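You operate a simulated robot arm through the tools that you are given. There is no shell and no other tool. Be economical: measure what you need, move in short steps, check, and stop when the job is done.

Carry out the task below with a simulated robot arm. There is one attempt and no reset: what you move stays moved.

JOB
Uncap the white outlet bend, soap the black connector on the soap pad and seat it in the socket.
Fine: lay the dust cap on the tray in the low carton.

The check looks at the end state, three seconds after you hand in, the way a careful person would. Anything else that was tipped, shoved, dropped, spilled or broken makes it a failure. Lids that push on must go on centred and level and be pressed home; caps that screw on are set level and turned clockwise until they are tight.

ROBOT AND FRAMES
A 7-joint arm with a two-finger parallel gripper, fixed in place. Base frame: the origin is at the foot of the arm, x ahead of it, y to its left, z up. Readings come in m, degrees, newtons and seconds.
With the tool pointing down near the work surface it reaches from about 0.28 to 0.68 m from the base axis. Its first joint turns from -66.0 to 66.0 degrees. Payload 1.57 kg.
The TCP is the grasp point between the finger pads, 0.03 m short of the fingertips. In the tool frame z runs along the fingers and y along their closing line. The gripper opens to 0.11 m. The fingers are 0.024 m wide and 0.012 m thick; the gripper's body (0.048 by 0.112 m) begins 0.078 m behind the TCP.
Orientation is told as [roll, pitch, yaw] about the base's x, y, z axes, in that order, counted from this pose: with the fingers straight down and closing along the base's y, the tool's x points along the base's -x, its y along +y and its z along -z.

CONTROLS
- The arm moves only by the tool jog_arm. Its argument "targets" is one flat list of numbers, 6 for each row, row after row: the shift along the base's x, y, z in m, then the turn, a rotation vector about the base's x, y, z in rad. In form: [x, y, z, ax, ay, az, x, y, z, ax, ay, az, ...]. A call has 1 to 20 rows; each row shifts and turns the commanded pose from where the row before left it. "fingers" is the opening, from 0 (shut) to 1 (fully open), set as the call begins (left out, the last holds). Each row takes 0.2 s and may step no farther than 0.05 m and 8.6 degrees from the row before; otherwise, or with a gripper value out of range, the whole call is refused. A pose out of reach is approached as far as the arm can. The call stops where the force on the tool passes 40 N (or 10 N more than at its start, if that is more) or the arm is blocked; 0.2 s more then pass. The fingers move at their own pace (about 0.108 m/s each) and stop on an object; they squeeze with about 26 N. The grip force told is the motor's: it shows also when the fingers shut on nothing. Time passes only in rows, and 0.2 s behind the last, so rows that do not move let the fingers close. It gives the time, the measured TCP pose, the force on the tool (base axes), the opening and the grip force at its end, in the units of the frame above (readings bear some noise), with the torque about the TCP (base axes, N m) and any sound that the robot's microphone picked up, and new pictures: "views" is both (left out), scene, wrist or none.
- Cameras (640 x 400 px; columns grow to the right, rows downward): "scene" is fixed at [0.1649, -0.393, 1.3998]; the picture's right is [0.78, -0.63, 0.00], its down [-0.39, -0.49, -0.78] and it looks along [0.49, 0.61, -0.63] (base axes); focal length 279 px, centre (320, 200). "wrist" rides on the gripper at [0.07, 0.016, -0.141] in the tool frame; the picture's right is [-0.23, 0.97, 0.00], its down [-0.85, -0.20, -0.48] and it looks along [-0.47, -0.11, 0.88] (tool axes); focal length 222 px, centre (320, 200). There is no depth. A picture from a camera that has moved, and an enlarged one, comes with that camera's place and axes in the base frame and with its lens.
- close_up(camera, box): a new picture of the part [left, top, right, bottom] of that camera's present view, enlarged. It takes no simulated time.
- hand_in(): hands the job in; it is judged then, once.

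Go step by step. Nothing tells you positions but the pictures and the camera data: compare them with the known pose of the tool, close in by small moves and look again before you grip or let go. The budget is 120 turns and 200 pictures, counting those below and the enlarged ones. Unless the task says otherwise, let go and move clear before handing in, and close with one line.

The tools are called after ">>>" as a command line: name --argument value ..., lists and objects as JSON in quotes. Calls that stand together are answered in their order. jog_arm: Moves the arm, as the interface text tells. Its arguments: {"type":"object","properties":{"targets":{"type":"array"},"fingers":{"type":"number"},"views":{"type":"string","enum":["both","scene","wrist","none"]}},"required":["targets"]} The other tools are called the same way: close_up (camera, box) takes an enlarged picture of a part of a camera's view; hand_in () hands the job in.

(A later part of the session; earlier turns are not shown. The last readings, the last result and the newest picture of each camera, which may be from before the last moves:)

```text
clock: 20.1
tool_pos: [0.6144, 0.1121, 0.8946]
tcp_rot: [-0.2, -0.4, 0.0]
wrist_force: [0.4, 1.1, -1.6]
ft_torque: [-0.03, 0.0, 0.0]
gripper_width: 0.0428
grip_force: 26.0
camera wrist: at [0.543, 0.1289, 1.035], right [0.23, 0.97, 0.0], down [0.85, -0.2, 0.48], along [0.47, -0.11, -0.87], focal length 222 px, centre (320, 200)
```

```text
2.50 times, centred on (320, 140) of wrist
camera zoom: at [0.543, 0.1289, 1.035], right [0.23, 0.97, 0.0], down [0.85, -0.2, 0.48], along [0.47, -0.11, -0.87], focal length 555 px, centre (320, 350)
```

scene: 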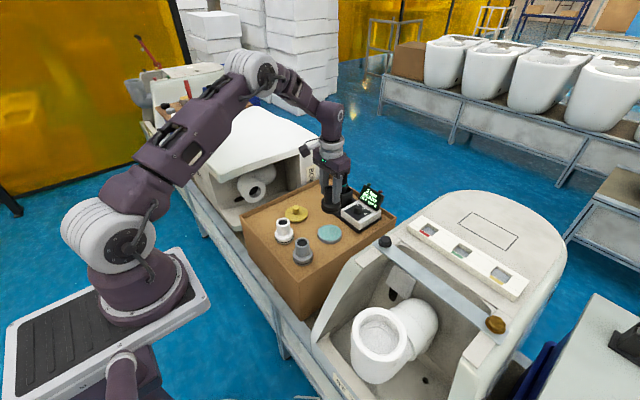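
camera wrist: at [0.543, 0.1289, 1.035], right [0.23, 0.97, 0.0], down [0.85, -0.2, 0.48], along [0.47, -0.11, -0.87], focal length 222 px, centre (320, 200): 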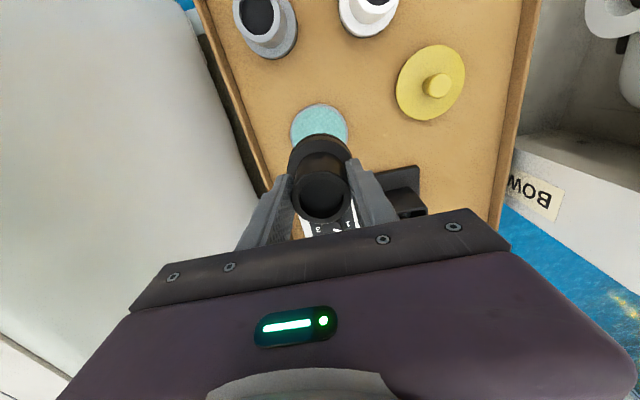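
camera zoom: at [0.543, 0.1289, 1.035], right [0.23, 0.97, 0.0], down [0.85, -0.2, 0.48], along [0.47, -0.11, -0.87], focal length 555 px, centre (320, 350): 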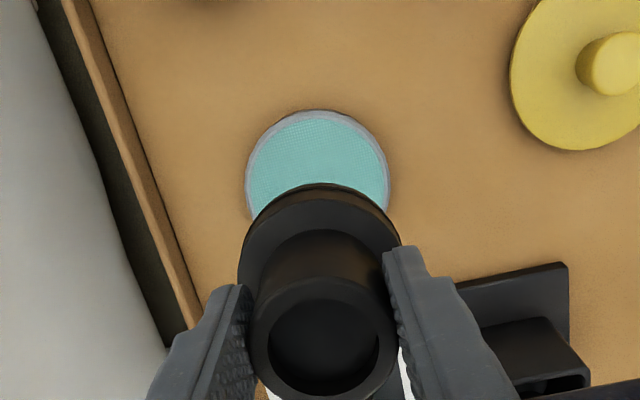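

The pad centre works out to about (0.609, 0.110). I'll adjust and lower the connector to it.

>>> jog_arm --targets '[-0.005, -0.002, -0.03, 0, 0, 0, 0, 0, -0.03, 0, 0, 0, 0, 0, -0.02, 0, 0, 0, 0, 0, -0.006, 0, 0, 0, 0, 0, 0, 0, 0, 0]'

>>> close_up --camera "scene" --box '[290, 190, 390, 260]'

>>> close_up --camera "wrist" --box '[220, 60, 420, 220]'

```text
clock: 21.4
tool_pos: [0.61, 0.1093, 0.8086]
tcp_rot: [-0.2, -0.5, 0.1]
wrist_force: [-0.2, 0.4, -0.6]
ft_torque: [-0.02, 0.01, -0.02]
gripper_width: 0.0427
grip_force: 25.3
camera wrist: at [0.5373, 0.1266, 0.9497], right [0.23, 0.97, 0.0], down [0.85, -0.2, 0.49], along [0.47, -0.11, -0.87], focal length 222 px, centre (320, 200)
```

scene: 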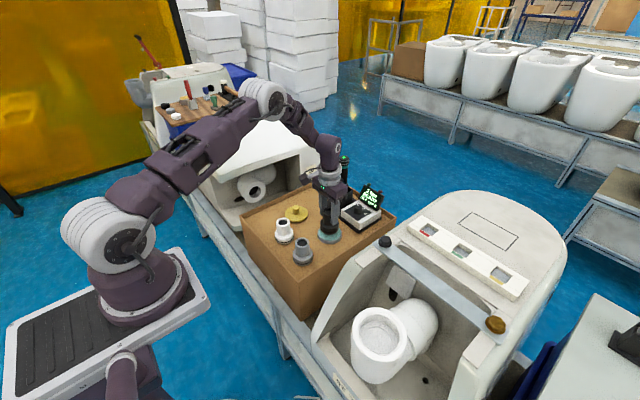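
wrist: 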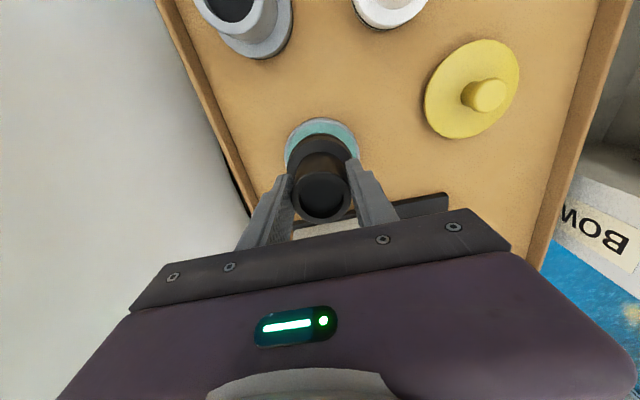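

```text
5.71 times, centred on (340, 225) of scene
camera zoom: at [0.1649, -0.3929, 1.3998], right [0.78, -0.63, 0.0], down [-0.39, -0.49, -0.78], along [0.49, 0.61, -0.63], focal length 1595 px, centre (206, 57)
```

zoom: 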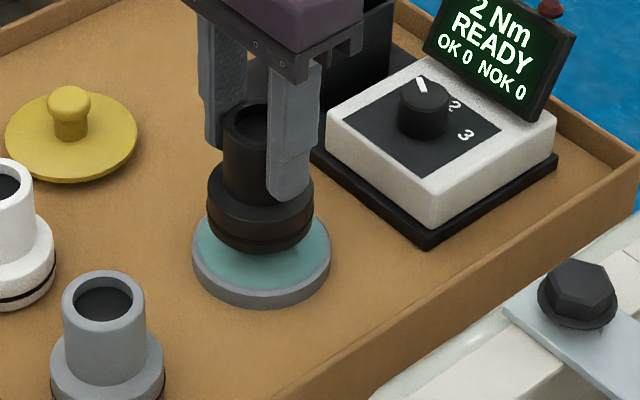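

```text
2.50 times, centred on (320, 140) of wrist
camera zoom: at [0.5373, 0.1266, 0.9497], right [0.23, 0.97, 0.0], down [0.85, -0.2, 0.49], along [0.47, -0.11, -0.87], focal length 555 px, centre (320, 350)
```

zoom: 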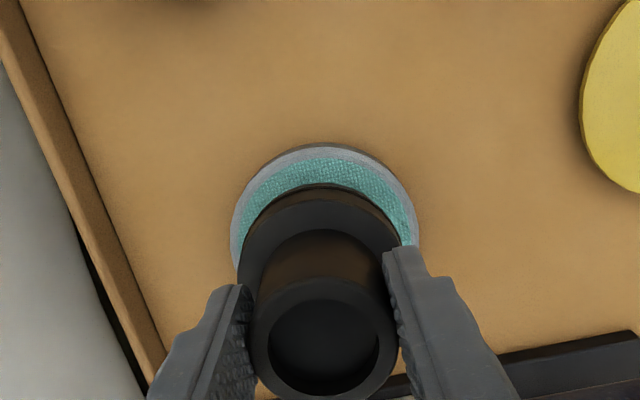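

It's centred over the pad, a centimetre or two above it. I'll press down gently.

>>> jog_arm --targets '[0, 0, -0.006, 0, 0, 0, 0, 0, -0.003, 0, 0, 0, 0, 0, -0.002, 0, 0, 0, 0, 0, -0.002, 0, 0, 0, 0, 0, -0.002, 0, 0, 0, 0, 0, -0.002, 0, 0, 0, 0, 0, -0.002, 0, 0, 0]' --views "none"

>>> close_up --camera "scene" --box '[290, 190, 390, 260]'

```text
clock: 22.9
tool_pos: [0.6084, 0.1088, 0.7898]
tcp_rot: [-0.2, -0.5, -0.1]
wrist_force: [-1.9, -0.8, 6.0]
ft_torque: [0.09, 0.16, 0.03]
gripper_width: 0.0428
grip_force: 25.9
```

```text
5.71 times, centred on (340, 225) of scene
camera zoom: at [0.1647, -0.393, 1.3999], right [0.78, -0.63, 0.0], down [-0.39, -0.49, -0.78], along [0.49, 0.61, -0.63], focal length 1595 px, centre (206, 57)
```

zoom: 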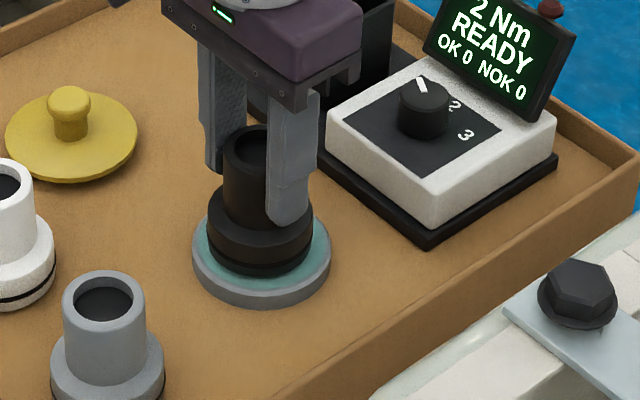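

Contact at about 6 N. I'll press a little more, hold, and twist a few degrees to spread the soap.

>>> jog_arm --targets '[0, 0, -0.0015, 0, 0, 0, 0, 0, 0, 0, 0, 0, 0, 0, 0, 0, 0, 0.1, 0, 0, 0, 0, 0, -0.1, 0, 0, 0, 0, 0, -0.1, 0, 0, 0, 0, 0, 0.1, 0, 0, 0, 0, 0, 0, 0, 0, 0, 0, 0, 0]' --views "none"

>>> close_up --camera "scene" --box '[290, 190, 390, 260]'

```text
clock: 24.8
tool_pos: [0.6075, 0.1079, 0.7892]
tcp_rot: [-0.2, -0.5, 0.0]
wrist_force: [6.7, -2.9, 26.0]
ft_torque: [-0.1, -0.44, -0.09]
gripper_width: 0.0426
grip_force: 25.6
```

```text
5.71 times, centred on (340, 225) of scene
camera zoom: at [0.1645, -0.3931, 1.3998], right [0.78, -0.63, 0.0], down [-0.39, -0.49, -0.78], along [0.49, 0.61, -0.63], focal length 1595 px, centre (206, 57)
```

zoom: 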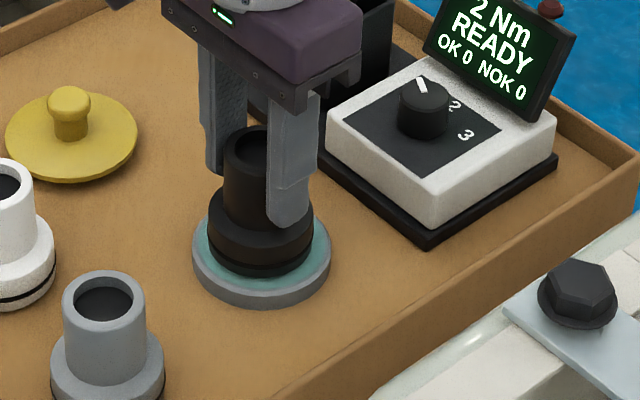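

Soaped. I'll lift straight up, check that the pad stayed put, and carry it over the socket.

>>> jog_arm --targets '[0, 0, 0.01, 0, 0, 0, 0, 0, 0.03, 0, 0, 0, 0, 0, 0.045, 0, 0, 0, 0, 0, 0.045, 0, 0, 0, 0, 0, 0.045, 0, 0, 0, 0, 0, 0.045, 0, 0, 0, 0, 0, 0.045, 0, 0, 0, 0, 0, 0.045, 0, 0, 0, -0.0222, -0.0388, 0, 0, 0, 0, -0.0222, -0.0388, 0, 0, 0, 0, -0.0222, -0.0388, 0, 0, 0, 0, -0.0222, -0.0388, 0, 0, 0, 0, -0.0222, -0.0388, 0, 0, 0, 0, -0.0222, -0.0388, 0, 0, 0, 0, -0.0222, -0.0388, 0, 0, 0, 0, -0.0222, -0.0388, 0, 0, 0, 0, -0.0222, -0.0388, 0, 0, 0, 0, -0.0222, -0.0388, 0, 0, 0, 0, 0, 0, 0, 0, 0, 0]'

>>> close_up --camera "scene" --box '[330, 230, 470, 390]'

>>> close_up --camera "wrist" --box '[240, 60, 400, 220]'

>>> close_up --camera "scene" --box '[230, 140, 430, 265]'

```text
clock: 28.8
tool_pos: [0.3824, -0.2807, 1.1024]
tcp_rot: [-0.2, -0.5, -0.1]
wrist_force: [0.1, 0.9, -0.6]
ft_torque: [0.03, 0.02, 0.0]
gripper_width: 0.0428
grip_force: 25.7
camera wrist: at [0.3119, -0.2632, 1.2427], right [0.23, 0.97, 0.0], down [0.85, -0.2, 0.48], along [0.47, -0.11, -0.87], focal length 222 px, centre (320, 200)
```

scene: 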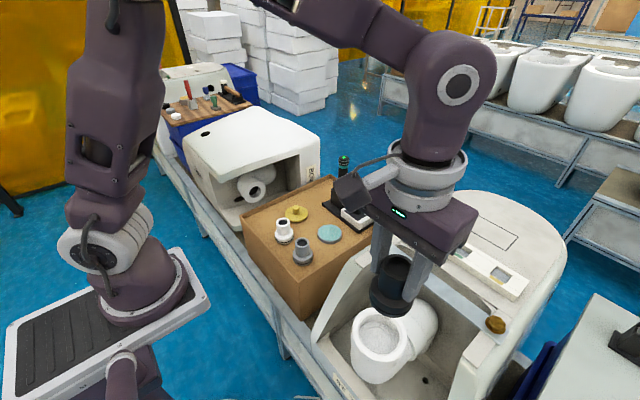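
wrist: 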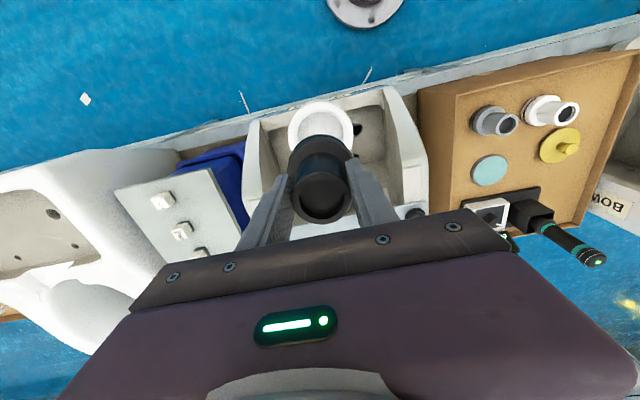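

```text
2.50 times, centred on (400, 310) of scene
camera zoom: at [0.1648, -0.393, 1.3998], right [0.78, -0.63, 0.0], down [-0.39, -0.49, -0.78], along [0.49, 0.61, -0.63], focal length 698 px, centre (120, -75)
```

zoom: 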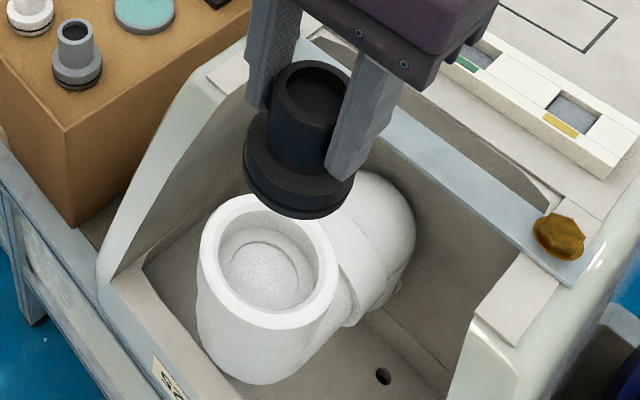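

```text
2.50 times, centred on (320, 140) of wrist
camera zoom: at [0.3119, -0.2632, 1.2427], right [0.23, 0.97, 0.0], down [0.85, -0.2, 0.48], along [0.47, -0.11, -0.87], focal length 555 px, centre (320, 350)
```

zoom: 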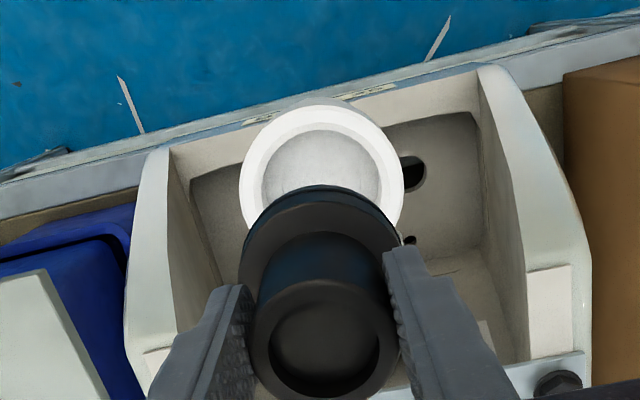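

```text
3.20 times, centred on (330, 202) of scene
camera zoom: at [0.1648, -0.393, 1.3998], right [0.78, -0.63, 0.0], down [-0.39, -0.49, -0.78], along [0.49, 0.61, -0.63], focal length 893 px, centre (288, 192)
```

zoom: 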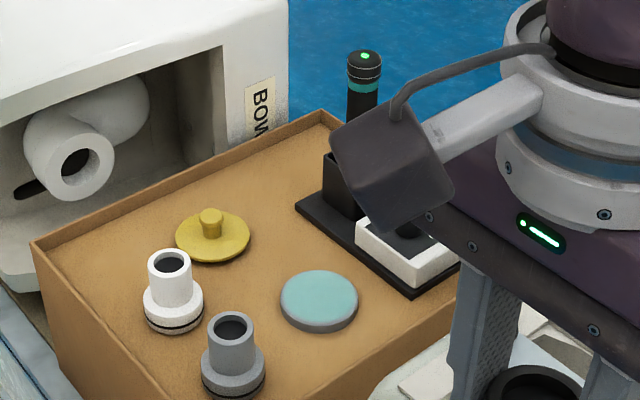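

The pad and everything else stayed put. I'll lower the connector to about 2 cm above the socket rim and compare centres.

>>> jog_arm --targets '[0.002, 0, -0.03, 0, 0, 0, 0, 0, -0.03, 0, 0, 0, 0, 0, -0.012, 0, 0, 0, 0, 0, 0, 0, 0, 0]' --views "none"

>>> close_up --camera "scene" --box '[330, 270, 450, 390]'

>>> close_up --camera "wrist" --box '[240, 80, 400, 220]'

```text
clock: 29.8
tool_pos: [0.3869, -0.2785, 1.0269]
tcp_rot: [-0.2, -0.4, -0.1]
wrist_force: [0.0, -0.3, -0.7]
ft_torque: [0.01, 0.01, -0.02]
gripper_width: 0.0427
grip_force: 25.9
```

```text
3.33 times, centred on (390, 330) of scene
camera zoom: at [0.1649, -0.393, 1.3998], right [0.78, -0.63, 0.0], down [-0.39, -0.49, -0.78], along [0.49, 0.61, -0.63], focal length 930 px, centre (87, -233)
```

zoom: 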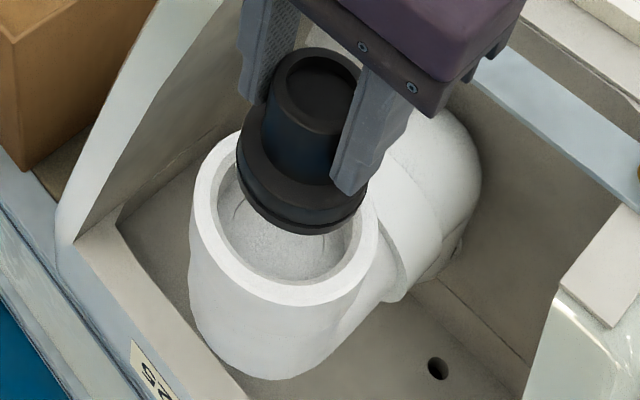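

```text
2.86 times, centred on (320, 150) of wrist
camera zoom: at [0.3151, -0.2617, 1.1687], right [0.23, 0.97, 0.0], down [0.85, -0.2, 0.48], along [0.47, -0.11, -0.87], focal length 635 px, centre (320, 343)
```

zoom: 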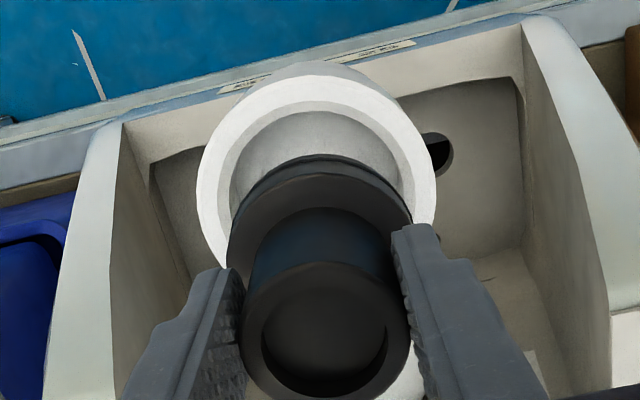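

In y it lines up, but the connector sits about 3 mm too far in +x. I'll correct that, lower to just above the rim and look again.

>>> jog_arm --targets '[-0.003, -0.0005, -0.008, 0, 0, 0, 0, 0, -0.006, 0, 0, 0, 0, 0, 0, 0, 0, 0]' --views "none"

>>> close_up --camera "scene" --box '[345, 285, 425, 355]'

>>> close_up --camera "wrist" --box '[260, 80, 380, 180]'

```text
clock: 30.6
tool_pos: [0.3828, -0.2808, 1.0125]
tcp_rot: [-0.2, -0.4, 0.1]
wrist_force: [-0.1, 0.0, -1.1]
ft_torque: [-0.04, -0.01, -0.01]
gripper_width: 0.0428
grip_force: 26.2
```

```text
5.71 times, centred on (385, 320) of scene
camera zoom: at [0.1649, -0.393, 1.3998], right [0.78, -0.63, 0.0], down [-0.39, -0.49, -0.78], along [0.49, 0.61, -0.63], focal length 1595 px, centre (-51, -486)
```

zoom: 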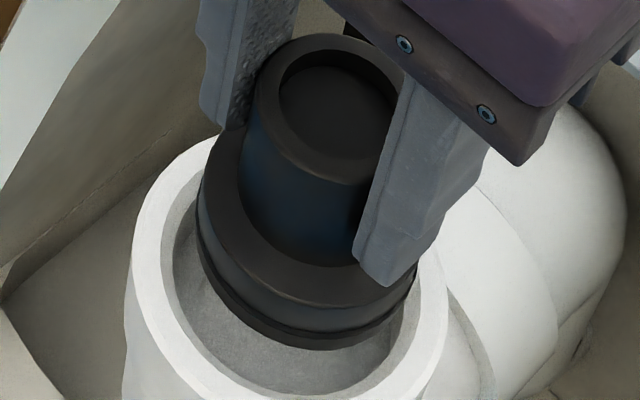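

```text
4.00 times, centred on (320, 130) of wrist
camera zoom: at [0.3127, -0.2625, 1.1541], right [0.23, 0.97, 0.0], down [0.85, -0.2, 0.48], along [0.47, -0.11, -0.87], focal length 888 px, centre (320, 480)
```

zoom: 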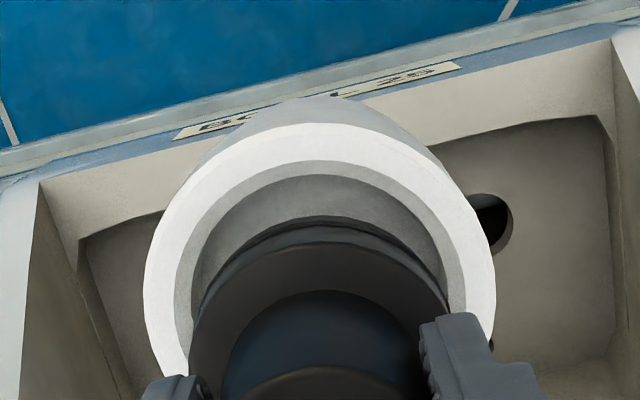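

The scene view still shows the connector about 3 mm towards +x of the rim centre. I'll shift it and check again.

>>> jog_arm --targets '[-0.003, 0, -0.004, 0, 0, 0, 0, 0, 0, 0, 0, 0]' --views "none"

>>> close_up --camera "scene" --box '[345, 285, 425, 355]'

>>> close_up --camera "wrist" --box '[260, 80, 380, 180]'

```text
clock: 31.1
tool_pos: [0.3808, -0.2785, 1.0092]
tcp_rot: [-0.1, -0.4, 0.0]
wrist_force: [-0.2, 0.4, -0.6]
ft_torque: [0.03, 0.03, 0.01]
gripper_width: 0.0429
grip_force: 25.7
```

```text
5.71 times, centred on (385, 320) of scene
camera zoom: at [0.1649, -0.393, 1.3998], right [0.78, -0.63, 0.0], down [-0.39, -0.49, -0.78], along [0.49, 0.61, -0.63], focal length 1595 px, centre (-51, -486)
```

zoom: 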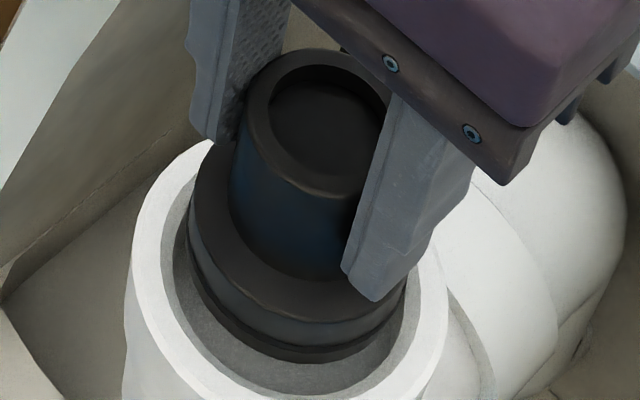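

```text
4.00 times, centred on (320, 130) of wrist
camera zoom: at [0.3098, -0.2623, 1.1496], right [0.23, 0.97, 0.0], down [0.85, -0.2, 0.48], along [0.47, -0.11, -0.87], focal length 888 px, centre (320, 480)
```

zoom: 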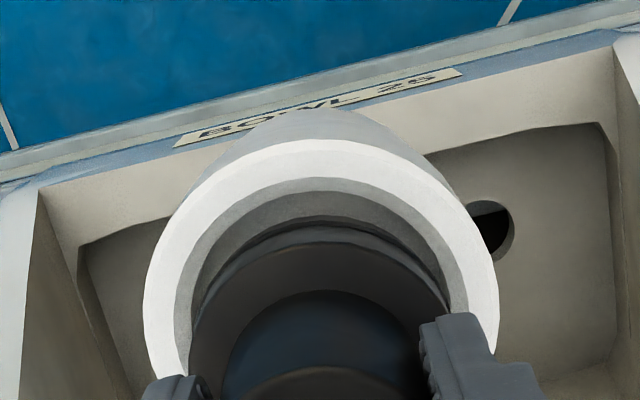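

The alignment now looks good in both views. I'll lower in small steps, feeling for contact.

>>> jog_arm --targets '[0, 0, -0.003, 0, 0, 0, 0, 0, -0.003, 0, 0, 0, 0, 0, -0.003, 0, 0, 0]' --views "none"

>>> close_up --camera "scene" --box '[345, 285, 425, 365]'

>>> close_up --camera "wrist" --box '[260, 80, 380, 180]'

```text
clock: 31.9
tool_pos: [0.3819, -0.2797, 0.9991]
tcp_rot: [-0.2, -0.5, 0.0]
wrist_force: [0.0, 0.8, -1.3]
ft_torque: [0.01, 0.1, -0.01]
gripper_width: 0.043
grip_force: 26.5
```

```text
5.00 times, centred on (385, 325) of scene
camera zoom: at [0.1649, -0.393, 1.3998], right [0.78, -0.63, 0.0], down [-0.39, -0.49, -0.78], along [0.49, 0.61, -0.63], focal length 1395 px, centre (-5, -425)
```

zoom: 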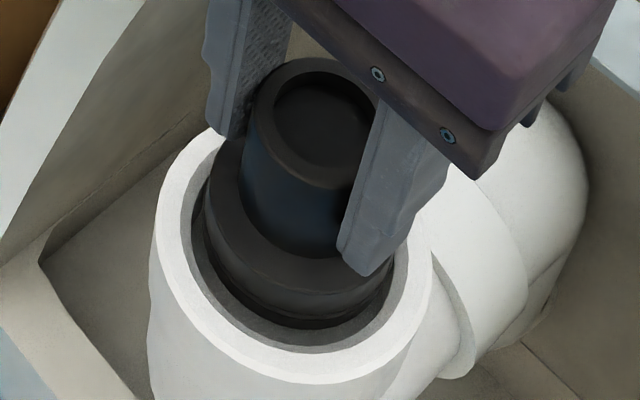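

```text
4.00 times, centred on (320, 130) of wrist
camera zoom: at [0.3106, -0.2624, 1.1406], right [0.23, 0.97, 0.0], down [0.85, -0.2, 0.48], along [0.47, -0.11, -0.87], focal length 888 px, centre (320, 480)
```

zoom: 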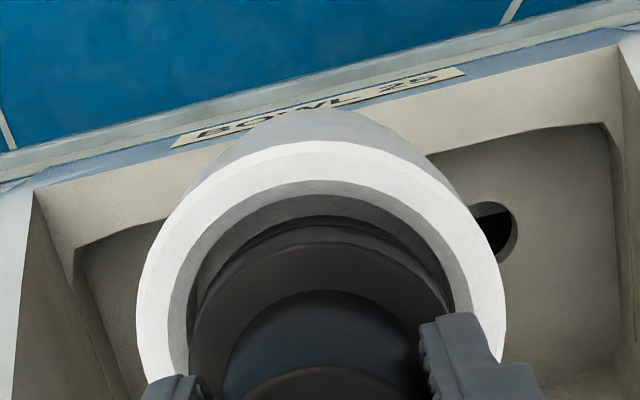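

The connector is inside the mouth with no contact. Continuing down.

>>> jog_arm --targets '[0, 0, -0.003, 0, 0, 0, 0, 0, -0.003, 0, 0, 0, 0, 0, -0.003, 0, 0, 0, 0, 0, -0.003, 0, 0, 0]' --views "none"

>>> close_up --camera "scene" --box '[345, 285, 425, 365]'

>>> close_up --camera "wrist" --box '[260, 80, 380, 180]'

```text
clock: 33.0
tool_pos: [0.3823, -0.279, 0.9863]
tcp_rot: [-0.2, -0.4, 0.0]
wrist_force: [-0.2, 0.1, -0.8]
ft_torque: [0.04, -0.01, 0.0]
gripper_width: 0.0427
grip_force: 26.3
```

```text
5.00 times, centred on (385, 325) of scene
camera zoom: at [0.1649, -0.393, 1.3998], right [0.78, -0.63, 0.0], down [-0.39, -0.49, -0.78], along [0.49, 0.61, -0.63], focal length 1395 px, centre (-5, -425)
```

zoom: 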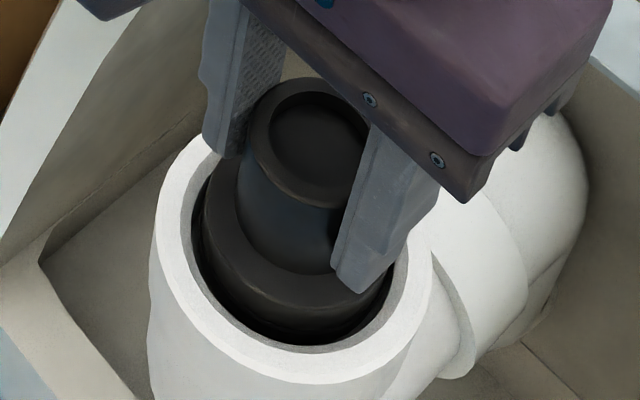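

```text
4.00 times, centred on (320, 130) of wrist
camera zoom: at [0.3111, -0.2621, 1.1283], right [0.23, 0.97, 0.0], down [0.85, -0.2, 0.49], along [0.47, -0.11, -0.87], focal length 888 px, centre (320, 480)
```

zoom: 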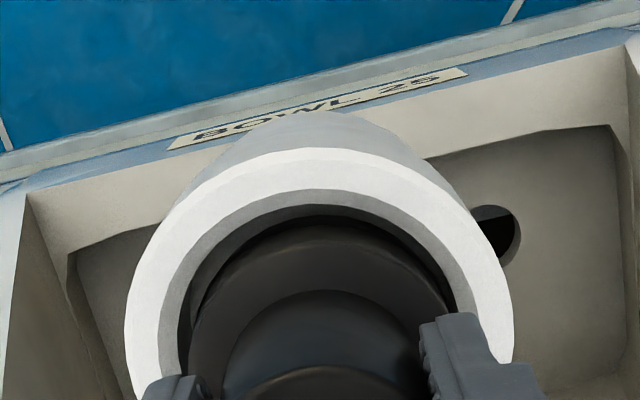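

Still free and well centred. Continuing down gently until it meets resistance.

>>> jog_arm --targets '[0, 0, -0.003, 0, 0, 0, 0, 0, -0.003, 0, 0, 0, 0, 0, -0.003, 0, 0, 0, 0, 0, -0.003, 0, 0, 0]' --views "none"

>>> close_up --camera "scene" --box '[345, 285, 425, 365]'

>>> close_up --camera "wrist" --box '[260, 80, 380, 180]'

```text
clock: 34.0
tool_pos: [0.3821, -0.2791, 0.9775]
tcp_rot: [-0.2, -0.6, -0.1]
wrist_force: [-2.3, 4.1, 13.1]
ft_torque: [0.58, 0.02, 0.1]
gripper_width: 0.043
grip_force: 26.2
stopped in row 4: the force on the tool passed its limit at 44 N (the readings are from after the stop); the commanded pose is now the measured one
```

```text
5.00 times, centred on (385, 325) of scene
camera zoom: at [0.1646, -0.3928, 1.3999], right [0.78, -0.63, 0.0], down [-0.39, -0.49, -0.78], along [0.49, 0.61, -0.63], focal length 1395 px, centre (-5, -425)
```

zoom: 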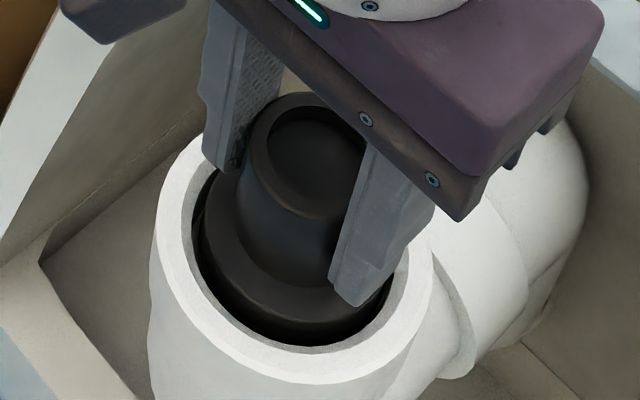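

```text
4.00 times, centred on (320, 130) of wrist
camera zoom: at [0.311, -0.2622, 1.1193], right [0.23, 0.97, 0.0], down [0.85, -0.2, 0.49], along [0.47, -0.11, -0.87], focal length 888 px, centre (320, 480)
```

zoom: 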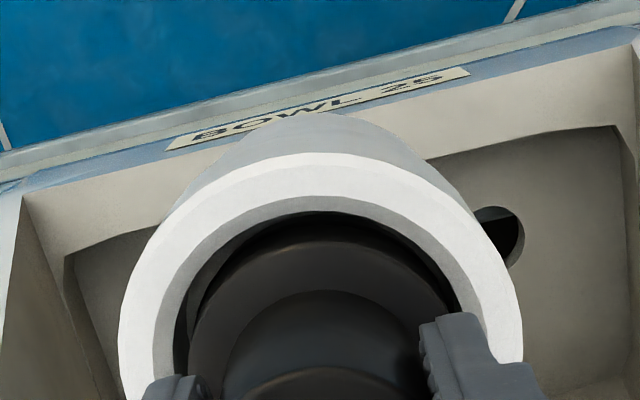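

It met resistance at TCP z≈0.9775, with the reaction slightly off-centre towards +y. I'll shift a millimetre to −y and press in 1 mm steps to tell O-ring resistance from a hard stop.

>>> jog_arm --targets '[0, -0.001, 0, 0, 0, 0, 0, 0, -0.001, 0, 0, 0]' --views "none"

>>> jog_arm --targets '[0, 0, -0.001, 0, 0, 0, 0, 0, 0, 0, 0, 0]' --views "none"

```text
clock: 34.6
tool_pos: [0.3817, -0.2795, 0.9784]
tcp_rot: [-0.3, -0.6, 0.0]
wrist_force: [-2.3, 11.6, 39.6]
ft_torque: [1.32, -0.11, 0.07]
gripper_width: 0.0426
grip_force: 26.6
```

```text
clock: 35.0
tool_pos: [0.3825, -0.2805, 0.9772]
tcp_rot: [-0.4, -0.5, 0.1]
wrist_force: [-3.9, 5.4, 18.2]
ft_torque: [0.72, 0.14, 0.09]
gripper_width: 0.0429
grip_force: 25.6
stopped in row 1: the force on the tool passed its limit at 54 N (the readings are from after the stop); the commanded pose is now the measured one
```

>>> close_up --camera "scene" --box '[360, 295, 410, 335]'

>>> close_up --camera "wrist" --box '[270, 120, 370, 220]'

```text
10.00 times, centred on (385, 315) of scene
camera zoom: at [0.1645, -0.3927, 1.4], right [0.78, -0.63, 0.0], down [-0.39, -0.49, -0.78], along [0.49, 0.61, -0.63], focal length 2791 px, centre (-330, -950)
```

zoom: 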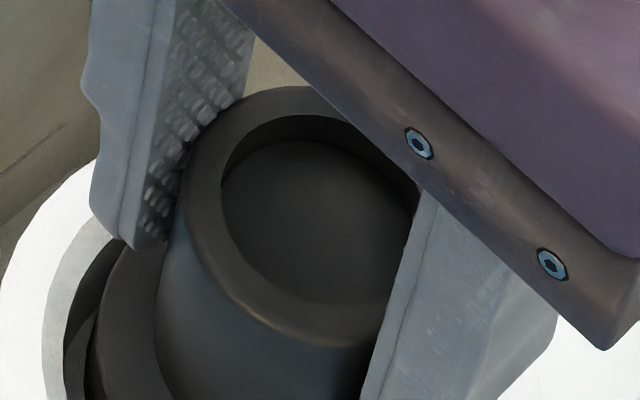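

```text
4.00 times, centred on (320, 170) of wrist
camera zoom: at [0.311, -0.2632, 1.119], right [0.23, 0.97, 0.0], down [0.85, -0.2, 0.49], along [0.48, -0.11, -0.87], focal length 888 px, centre (320, 320)
```

zoom: 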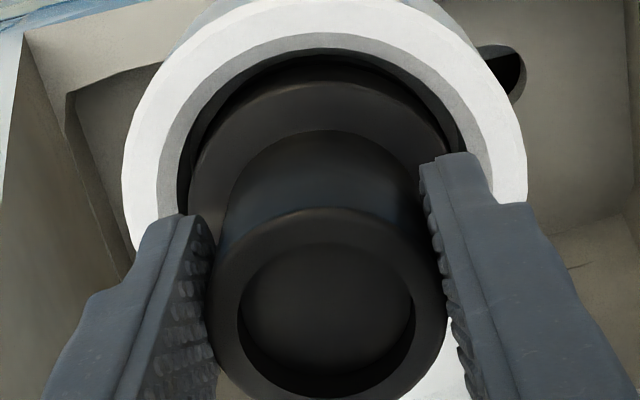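

The flange top is now about 7 mm above the rim, the O-ring section is inside, and the contact looks like the internal ledge with a slight tilt. I'll level the tool, push harder and watch the depth and the sound.

>>> jog_arm --targets '[0, 0.0005, 0.001, 0.005, 0, 0, 0, 0, 0, 0, 0, 0]' --views "none"

>>> jog_arm --targets '[0, 0, -0.0007, 0, 0, 0, 0, 0, -0.0007, 0, 0, 0, 0, 0, -0.0007, 0, 0, 0, 0, 0, -0.0007, 0, 0, 0]' --views "none"

```text
clock: 35.6
tool_pos: [0.3837, -0.2811, 0.9783]
tcp_rot: [-0.1, -0.6, 0.1]
wrist_force: [0.8, -0.3, -1.9]
ft_torque: [0.01, -0.01, 0.01]
gripper_width: 0.0429
grip_force: 26.0
```

```text
clock: 36.4
tool_pos: [0.3835, -0.2799, 0.9781]
tcp_rot: [-0.1, -0.7, 0.0]
wrist_force: [-2.9, 2.9, 12.9]
ft_torque: [0.38, 0.06, 0.03]
gripper_width: 0.0427
grip_force: 25.7
stopped in row 4: the force on the tool passed its limit at 43 N (the readings are from after the stop); the commanded pose is now the measured one
```

Still a reaction on the +x/+y side, so it may be catching an edge. I'll back off, shift towards −x/−y and press again.

>>> jog_arm --targets '[0, 0, 0.002, 0, 0, 0, -0.001, -0.0015, 0, 0, 0, 0, 0, 0, -0.001, 0, 0, 0, 0, 0, -0.001, 0, 0, 0, 0, 0, -0.001, 0, 0, 0, 0, 0, -0.001, 0, 0, 0, 0, 0, -0.001, 0, 0, 0]' --views "none"

>>> close_up --camera "wrist" --box '[270, 120, 370, 220]'

>>> close_up --camera "scene" --box '[345, 285, 425, 365]'

```text
clock: 37.6
tool_pos: [0.3812, -0.2826, 0.9792]
tcp_rot: [-0.1, -0.8, 0.1]
wrist_force: [-4.2, 5.0, 14.4]
ft_torque: [0.57, -0.04, 0.01]
gripper_width: 0.0425
grip_force: 26.2
stopped in row 6: the force on the tool passed its limit at 44 N (the readings are from after the stop); the commanded pose is now the measured one
```

```text
4.00 times, centred on (320, 170) of wrist
camera zoom: at [0.3106, -0.2654, 1.119], right [0.23, 0.97, 0.0], down [0.85, -0.2, 0.49], along [0.48, -0.11, -0.87], focal length 888 px, centre (320, 320)
```

zoom: 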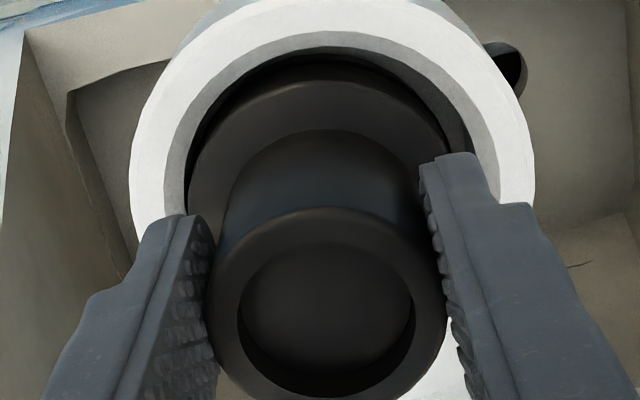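

```text
5.00 times, centred on (385, 325) of scene
camera zoom: at [0.1646, -0.3927, 1.4], right [0.78, -0.63, 0.0], down [-0.39, -0.49, -0.78], along [0.49, 0.61, -0.63], focal length 1395 px, centre (-5, -425)
```

zoom: 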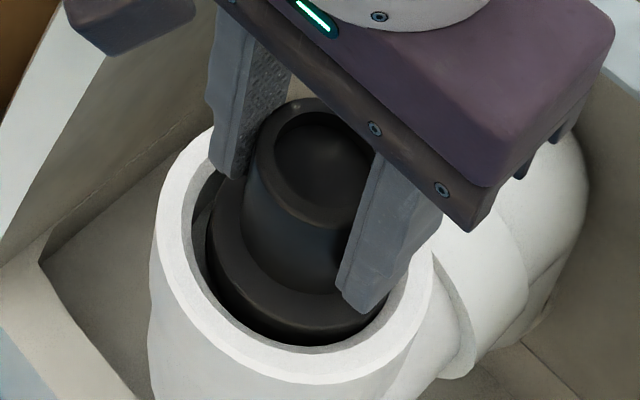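

Sliding sideways doesn't change the depth, so it appears to be on the internal ledge, with the off-centre torque coming from arm deflection. I'll recentre it (it now sits about 2.5 mm to −y) and press more firmly.

>>> jog_arm --targets '[0, 0, 0.003, 0, 0, 0, 0.0015, 0.0025, 0, 0, 0.004, 0, 0, 0, 0, 0, 0, 0]' --views "none"

>>> close_up --camera "wrist" --box '[270, 120, 370, 220]'

>>> close_up --camera "scene" --box '[345, 285, 425, 365]'

```text
clock: 38.5
tool_pos: [0.3833, -0.28, 0.9801]
tcp_rot: [0.0, -0.5, 0.1]
wrist_force: [-6.9, 0.5, -1.7]
ft_torque: [0.01, 0.33, -0.07]
gripper_width: 0.043
grip_force: 26.4
```

```text
4.00 times, centred on (320, 170) of wrist
camera zoom: at [0.3125, -0.2633, 1.1222], right [0.23, 0.97, 0.0], down [0.85, -0.2, 0.49], along [0.47, -0.11, -0.87], focal length 888 px, centre (320, 320)
```

zoom: 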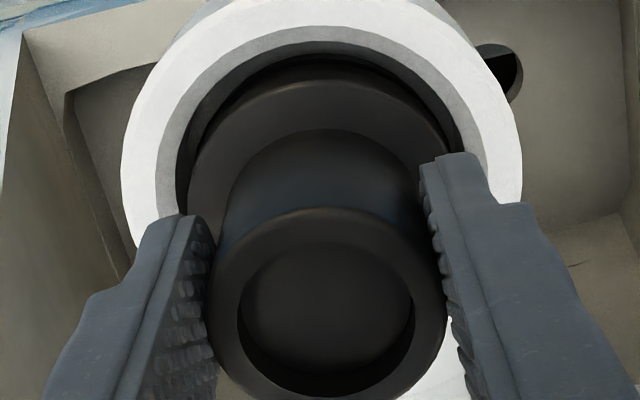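

```text
5.00 times, centred on (385, 325) of scene
camera zoom: at [0.1647, -0.3929, 1.3999], right [0.78, -0.63, 0.0], down [-0.39, -0.49, -0.78], along [0.49, 0.61, -0.63], focal length 1395 px, centre (-5, -425)
```

zoom: 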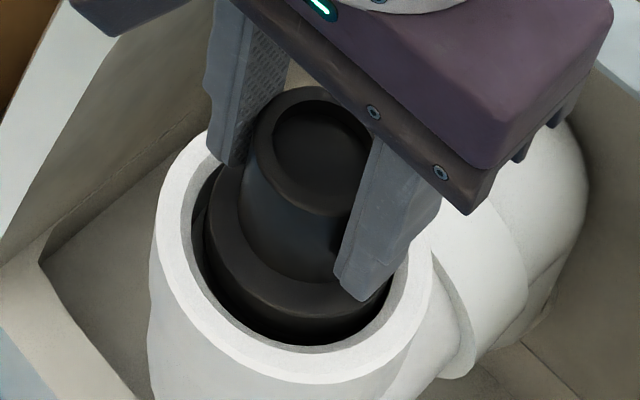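

A −x side force shows the connector touching the +x bore wall, so it sits too far in +x. I'll shift −2.5 mm and press again.

>>> jog_arm --targets '[-0.0025, 0, 0.001, 0, 0, 0, 0, 0, 0, 0, 0, 0]' --views "none"

>>> jog_arm --targets '[0, 0, -0.001, 0, 0, 0, 0, 0, -0.001, 0, 0, 0, 0, 0, -0.001, 0, 0, 0, 0, 0, -0.001, 0, 0, 0, 0, 0, -0.001, 0, 0, 0, 0, 0, -0.001, 0, 0, 0, 0, 0, -0.001, 0, 0, 0]' --views "none"

>>> close_up --camera "scene" --box '[345, 285, 425, 365]'

```text
clock: 39.0
tool_pos: [0.3807, -0.2807, 0.9813]
tcp_rot: [-0.3, -0.6, 0.1]
wrist_force: [0.3, -0.3, -0.5]
ft_torque: [-0.04, 0.03, -0.02]
gripper_width: 0.0429
grip_force: 25.4
```

```text
clock: 40.4
tool_pos: [0.3817, -0.2808, 0.9775]
tcp_rot: [-0.3, -0.7, 0.2]
wrist_force: [-3.0, 2.8, 12.0]
ft_torque: [0.42, 0.03, 0.05]
gripper_width: 0.0428
grip_force: 25.9
stopped in row 6: the force on the tool passed its limit at 44 N (the readings are from after the stop); the commanded pose is now the measured one
```

```text
5.00 times, centred on (385, 325) of scene
camera zoom: at [0.1647, -0.3928, 1.3999], right [0.78, -0.63, 0.0], down [-0.39, -0.49, -0.78], along [0.49, 0.61, -0.63], focal length 1395 px, centre (-5, -425)
```

zoom: 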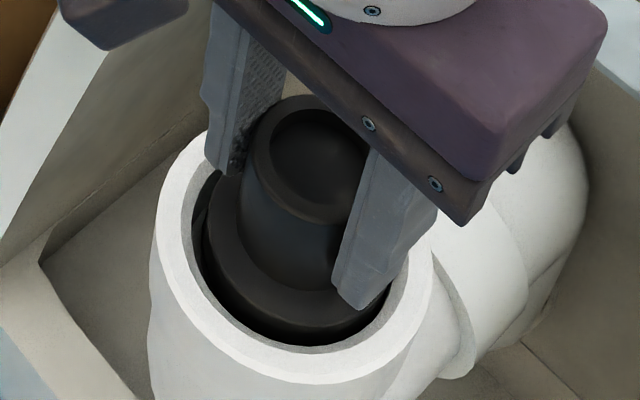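

Same depth. I'll probe the bore walls sideways with the connector 2 mm off the bottom, to find the true centre.

>>> jog_arm --targets '[0, 0, 0.002, 0, 0, 0, -0.002, 0, 0.0005, 0, 0, 0, 0, 0, 0, 0, 0, 0]' --views "none"

>>> jog_arm --targets '[-0.001, 0, 0, 0, 0, 0, 0, 0, 0, 0, 0, 0]' --views "none"

>>> jog_arm --targets '[-0.001, 0, 0, 0, 0, 0, 0, 0, 0, 0, 0, 0]' --views "none"

```text
clock: 41.2
tool_pos: [0.3801, -0.2814, 0.9793]
tcp_rot: [-0.2, -0.7, 0.1]
wrist_force: [0.1, -0.4, -1.3]
ft_torque: [0.01, 0.0, 0.0]
gripper_width: 0.043
grip_force: 25.6
```

```text
clock: 41.8
tool_pos: [0.3783, -0.2805, 0.9801]
tcp_rot: [-0.2, -0.7, 0.1]
wrist_force: [-0.5, -0.8, -1.0]
ft_torque: [-0.01, -0.03, -0.02]
gripper_width: 0.0426
grip_force: 26.0
```

```text
clock: 42.4
tool_pos: [0.3783, -0.2803, 0.9813]
tcp_rot: [-0.3, -0.7, 0.1]
wrist_force: [-0.5, 0.9, -1.9]
ft_torque: [0.0, -0.01, 0.03]
gripper_width: 0.0428
grip_force: 26.1
```

>>> jog_arm --targets '[-0.001, 0, 0, 0, 0, 0, 0, 0, 0, 0, 0, 0]' --views "none"

>>> jog_arm --targets '[-0.001, 0, 0, 0, 0, 0, 0, 0, 0, 0, 0, 0]' --views "none"

>>> jog_arm --targets '[-0.001, 0, 0, 0, 0, 0, 0, 0, 0, 0, 0, 0]' --views "none"

>>> close_up --camera "scene" --box '[345, 285, 425, 365]'

```text
clock: 43.0
tool_pos: [0.3774, -0.2809, 0.9806]
tcp_rot: [-0.2, -0.7, 0.2]
wrist_force: [0.2, 0.7, -1.2]
ft_torque: [-0.03, -0.05, -0.01]
gripper_width: 0.0428
grip_force: 25.9
```

```text
clock: 43.6
tool_pos: [0.3767, -0.2808, 0.9809]
tcp_rot: [-0.2, -0.7, 0.1]
wrist_force: [7.0, 1.7, -0.1]
ft_torque: [0.16, -0.41, 0.01]
gripper_width: 0.0429
grip_force: 26.3
```

```text
clock: 44.2
tool_pos: [0.3769, -0.281, 0.9793]
tcp_rot: [-0.4, -0.8, 0.2]
wrist_force: [15.2, 5.8, 2.2]
ft_torque: [0.26, -0.67, 0.02]
gripper_width: 0.0428
grip_force: 25.9
```

```text
5.00 times, centred on (385, 325) of scene
camera zoom: at [0.1652, -0.3928, 1.3999], right [0.78, -0.63, 0.0], down [-0.39, -0.49, -0.78], along [0.49, 0.61, -0.63], focal length 1395 px, centre (-5, -425)
```

zoom: 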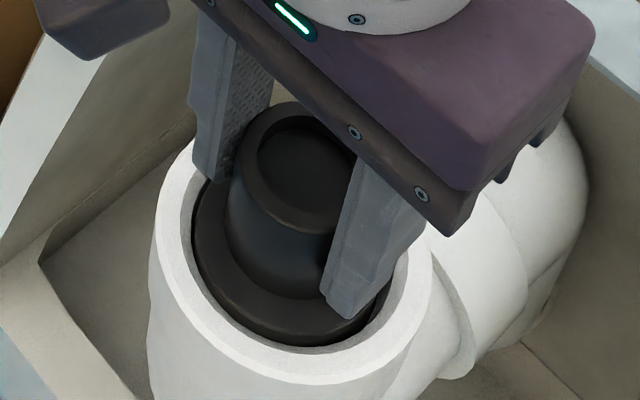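

The walls are at x≈0.3767 and x≈0.382, so the true centre is x≈0.3793, y≈-0.280. I had been 2–3 mm off. I'll centre it and press down.

>>> jog_arm --targets '[0.0046, 0.001, 0.001, 0.003, 0.002, 0, 0, 0, 0, 0, 0, 0]' --views "none"

>>> jog_arm --targets '[0, 0, -0.001, 0, 0, 0, 0, 0, -0.001, 0, 0, 0, 0, 0, -0.001, 0, 0, 0, 0, 0, -0.001, 0, 0, 0, 0, 0, -0.001, 0, 0, 0, 0, 0, -0.001, 0, 0, 0, 0, 0, -0.001, 0, 0, 0, 0, 0, -0.001, 0, 0, 0]' --views "none"

>>> close_up --camera "scene" --box '[345, 285, 425, 365]'

>>> close_up --camera "wrist" --box '[270, 120, 370, 220]'

```text
clock: 44.8
tool_pos: [0.3808, -0.2802, 0.9818]
tcp_rot: [-0.1, -0.5, 0.1]
wrist_force: [0.5, -0.1, -1.0]
ft_torque: [0.02, 0.0, -0.02]
gripper_width: 0.0428
grip_force: 25.6
```

```text
clock: 46.0
tool_pos: [0.3807, -0.2793, 0.977]
tcp_rot: [-0.2, -0.7, 0.2]
wrist_force: [-1.4, 0.0, 9.0]
ft_torque: [0.22, 0.02, 0.01]
gripper_width: 0.0429
grip_force: 25.8
stopped in row 6: the force on the tool passed its limit at 44 N (the readings are from after the stop); the commanded pose is now the measured one
```

```text
5.00 times, centred on (385, 325) of scene
camera zoom: at [0.1647, -0.3929, 1.3999], right [0.78, -0.63, 0.0], down [-0.39, -0.49, -0.78], along [0.49, 0.61, -0.63], focal length 1395 px, centre (-5, -425)
```

zoom: 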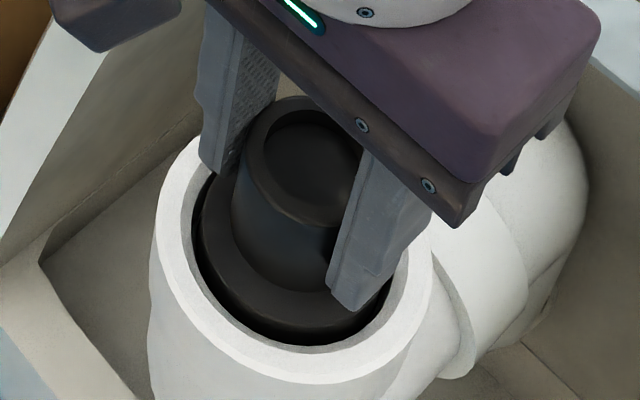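

```text
4.00 times, centred on (320, 170) of wrist
camera zoom: at [0.3087, -0.2629, 1.1192], right [0.22, 0.97, 0.0], down [0.85, -0.2, 0.49], along [0.48, -0.11, -0.87], focal length 888 px, centre (320, 320)
```

zoom: 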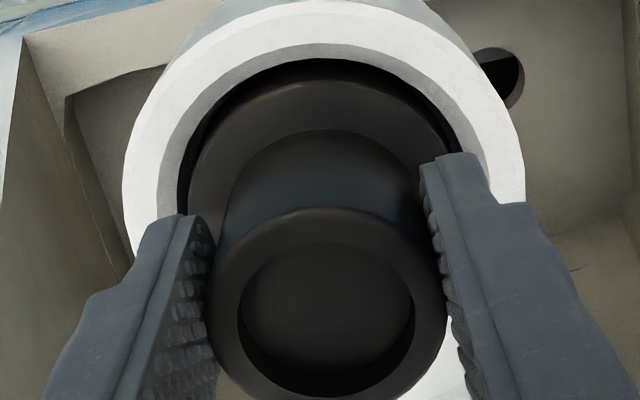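

Now centred, with a balanced reaction. I'll press step by step to see whether it yields under more force.

>>> jog_arm --targets '[0, 0, -0.0008, 0, 0, 0, 0, 0, 0, 0, 0, 0]' --views "none"

>>> jog_arm --targets '[0, 0, -0.0004, 0, 0, 0, 0, 0, 0, 0, 0, 0]' --views "none"

>>> jog_arm --targets '[0, 0, -0.0004, 0, 0, 0, 0, 0, 0, 0, 0, 0]' --views "none"

```text
clock: 46.7
tool_pos: [0.381, -0.2798, 0.9788]
tcp_rot: [-0.2, -0.9, 0.2]
wrist_force: [-1.1, 3.0, 9.9]
ft_torque: [0.42, 0.12, 0.08]
gripper_width: 0.0429
grip_force: 25.9
stopped in row 2: the force on the tool passed its limit at 41 N (the readings are from after the stop); the commanded pose is now the measured one
```

```text
clock: 47.3
tool_pos: [0.3814, -0.2793, 0.9778]
tcp_rot: [-0.3, -0.8, 0.2]
wrist_force: [-2.3, 4.3, 23.6]
ft_torque: [0.79, 0.04, 0.05]
gripper_width: 0.0428
grip_force: 26.2
```

```text
clock: 48.1
tool_pos: [0.3805, -0.2795, 0.9783]
tcp_rot: [-0.3, -0.9, 0.2]
wrist_force: [-2.2, 2.5, 11.3]
ft_torque: [0.53, 0.17, 0.07]
gripper_width: 0.0428
grip_force: 26.1
stopped in row 2: the force on the tool passed its limit at 41 N (the readings are from after the stop); the commanded pose is now the measured one
```

The stop is stiff and doesn't yield at about 40 N. I'll let go so the connector settles freely, rise, and inspect it unobstructed.

>>> jog_arm --targets '[0, 0, 0.0005, 0, 0, 0, 0, 0, 0, 0, 0, 0, 0, 0, 0, 0, 0, 0, 0, 0, 0.03, 0, 0, 0, 0, 0, 0.04, 0, 0, 0, 0, 0, 0.04, 0, 0, 0]' --fingers 0.52

>>> close_up --camera "scene" --box '[345, 285, 425, 365]'

>>> close_up --camera "wrist" --box '[260, 80, 380, 200]'

```text
clock: 49.5
tool_pos: [0.3781, -0.2802, 1.089]
tcp_rot: [-0.2, -0.9, 0.2]
wrist_force: [-0.3, -0.4, -0.5]
ft_torque: [-0.04, 0.02, 0.0]
gripper_width: 0.0573
grip_force: 0.0
camera wrist: at [0.3068, -0.2627, 1.2301], right [0.22, 0.97, 0.0], down [0.85, -0.19, 0.49], along [0.48, -0.11, -0.87], focal length 222 px, centre (320, 200)
```

scene: 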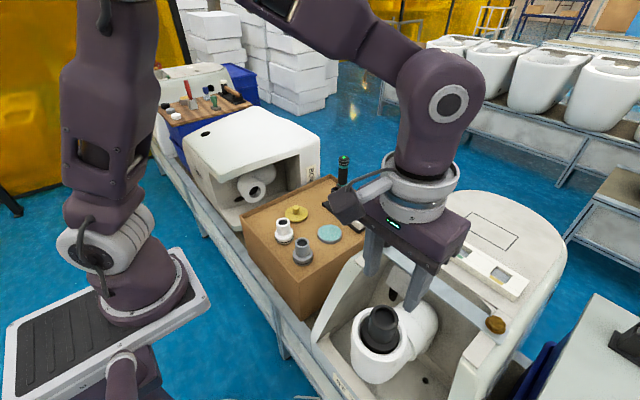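
wrist: 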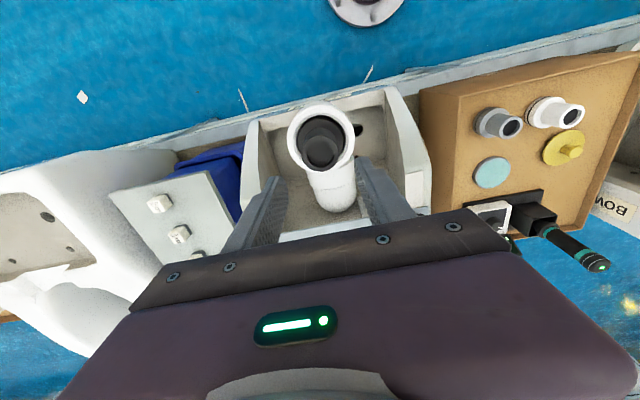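

```text
5.00 times, centred on (385, 325) of scene
camera zoom: at [0.1649, -0.3929, 1.3998], right [0.78, -0.63, 0.0], down [-0.39, -0.49, -0.78], along [0.49, 0.61, -0.63], focal length 1395 px, centre (-5, -425)
```

zoom: 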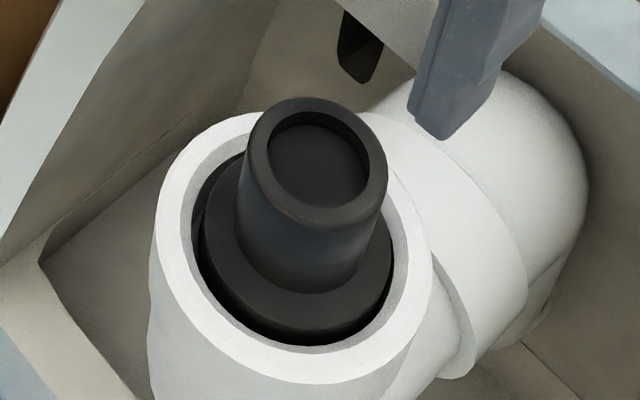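

```text
3.33 times, centred on (320, 140) of wrist
camera zoom: at [0.3068, -0.2627, 1.2301], right [0.22, 0.97, 0.0], down [0.85, -0.19, 0.49], along [0.48, -0.11, -0.87], focal length 740 px, centre (320, 400)
```

zoom: 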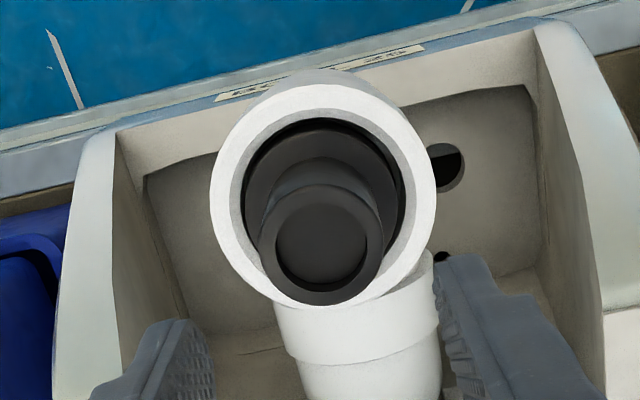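

It sits in the mouth with the flange top about 9 mm above the rim. I can't tell whether that's the final seat or the edge of a tighter throat, so I'll lift it out again and look inside the socket.

>>> jog_arm --targets '[0.0015, 0, -0.04, 0, 0.007, 0, 0, 0, -0.04, 0, 0, 0, 0, 0, -0.026, 0, 0, 0, 0, 0, -0.003, 0, 0, 0]' --fingers 0.6 --views "none"

>>> close_up --camera "wrist" --box '[260, 80, 380, 200]'

```text
clock: 50.5
tool_pos: [0.3809, -0.2807, 0.9796]
tcp_rot: [-0.3, -0.4, 0.2]
wrist_force: [1.3, -0.6, -0.4]
ft_torque: [0.02, 0.05, -0.01]
gripper_width: 0.0661
grip_force: 0.1
```

```text
3.33 times, centred on (320, 140) of wrist
camera zoom: at [0.3094, -0.2637, 1.1205], right [0.22, 0.97, 0.0], down [0.85, -0.19, 0.49], along [0.47, -0.11, -0.87], focal length 740 px, centre (320, 400)
```

zoom: 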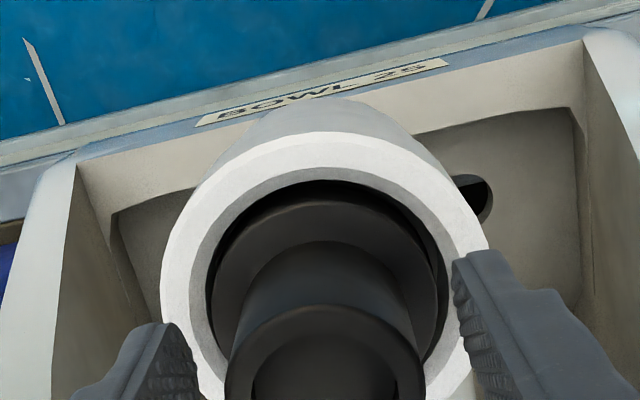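

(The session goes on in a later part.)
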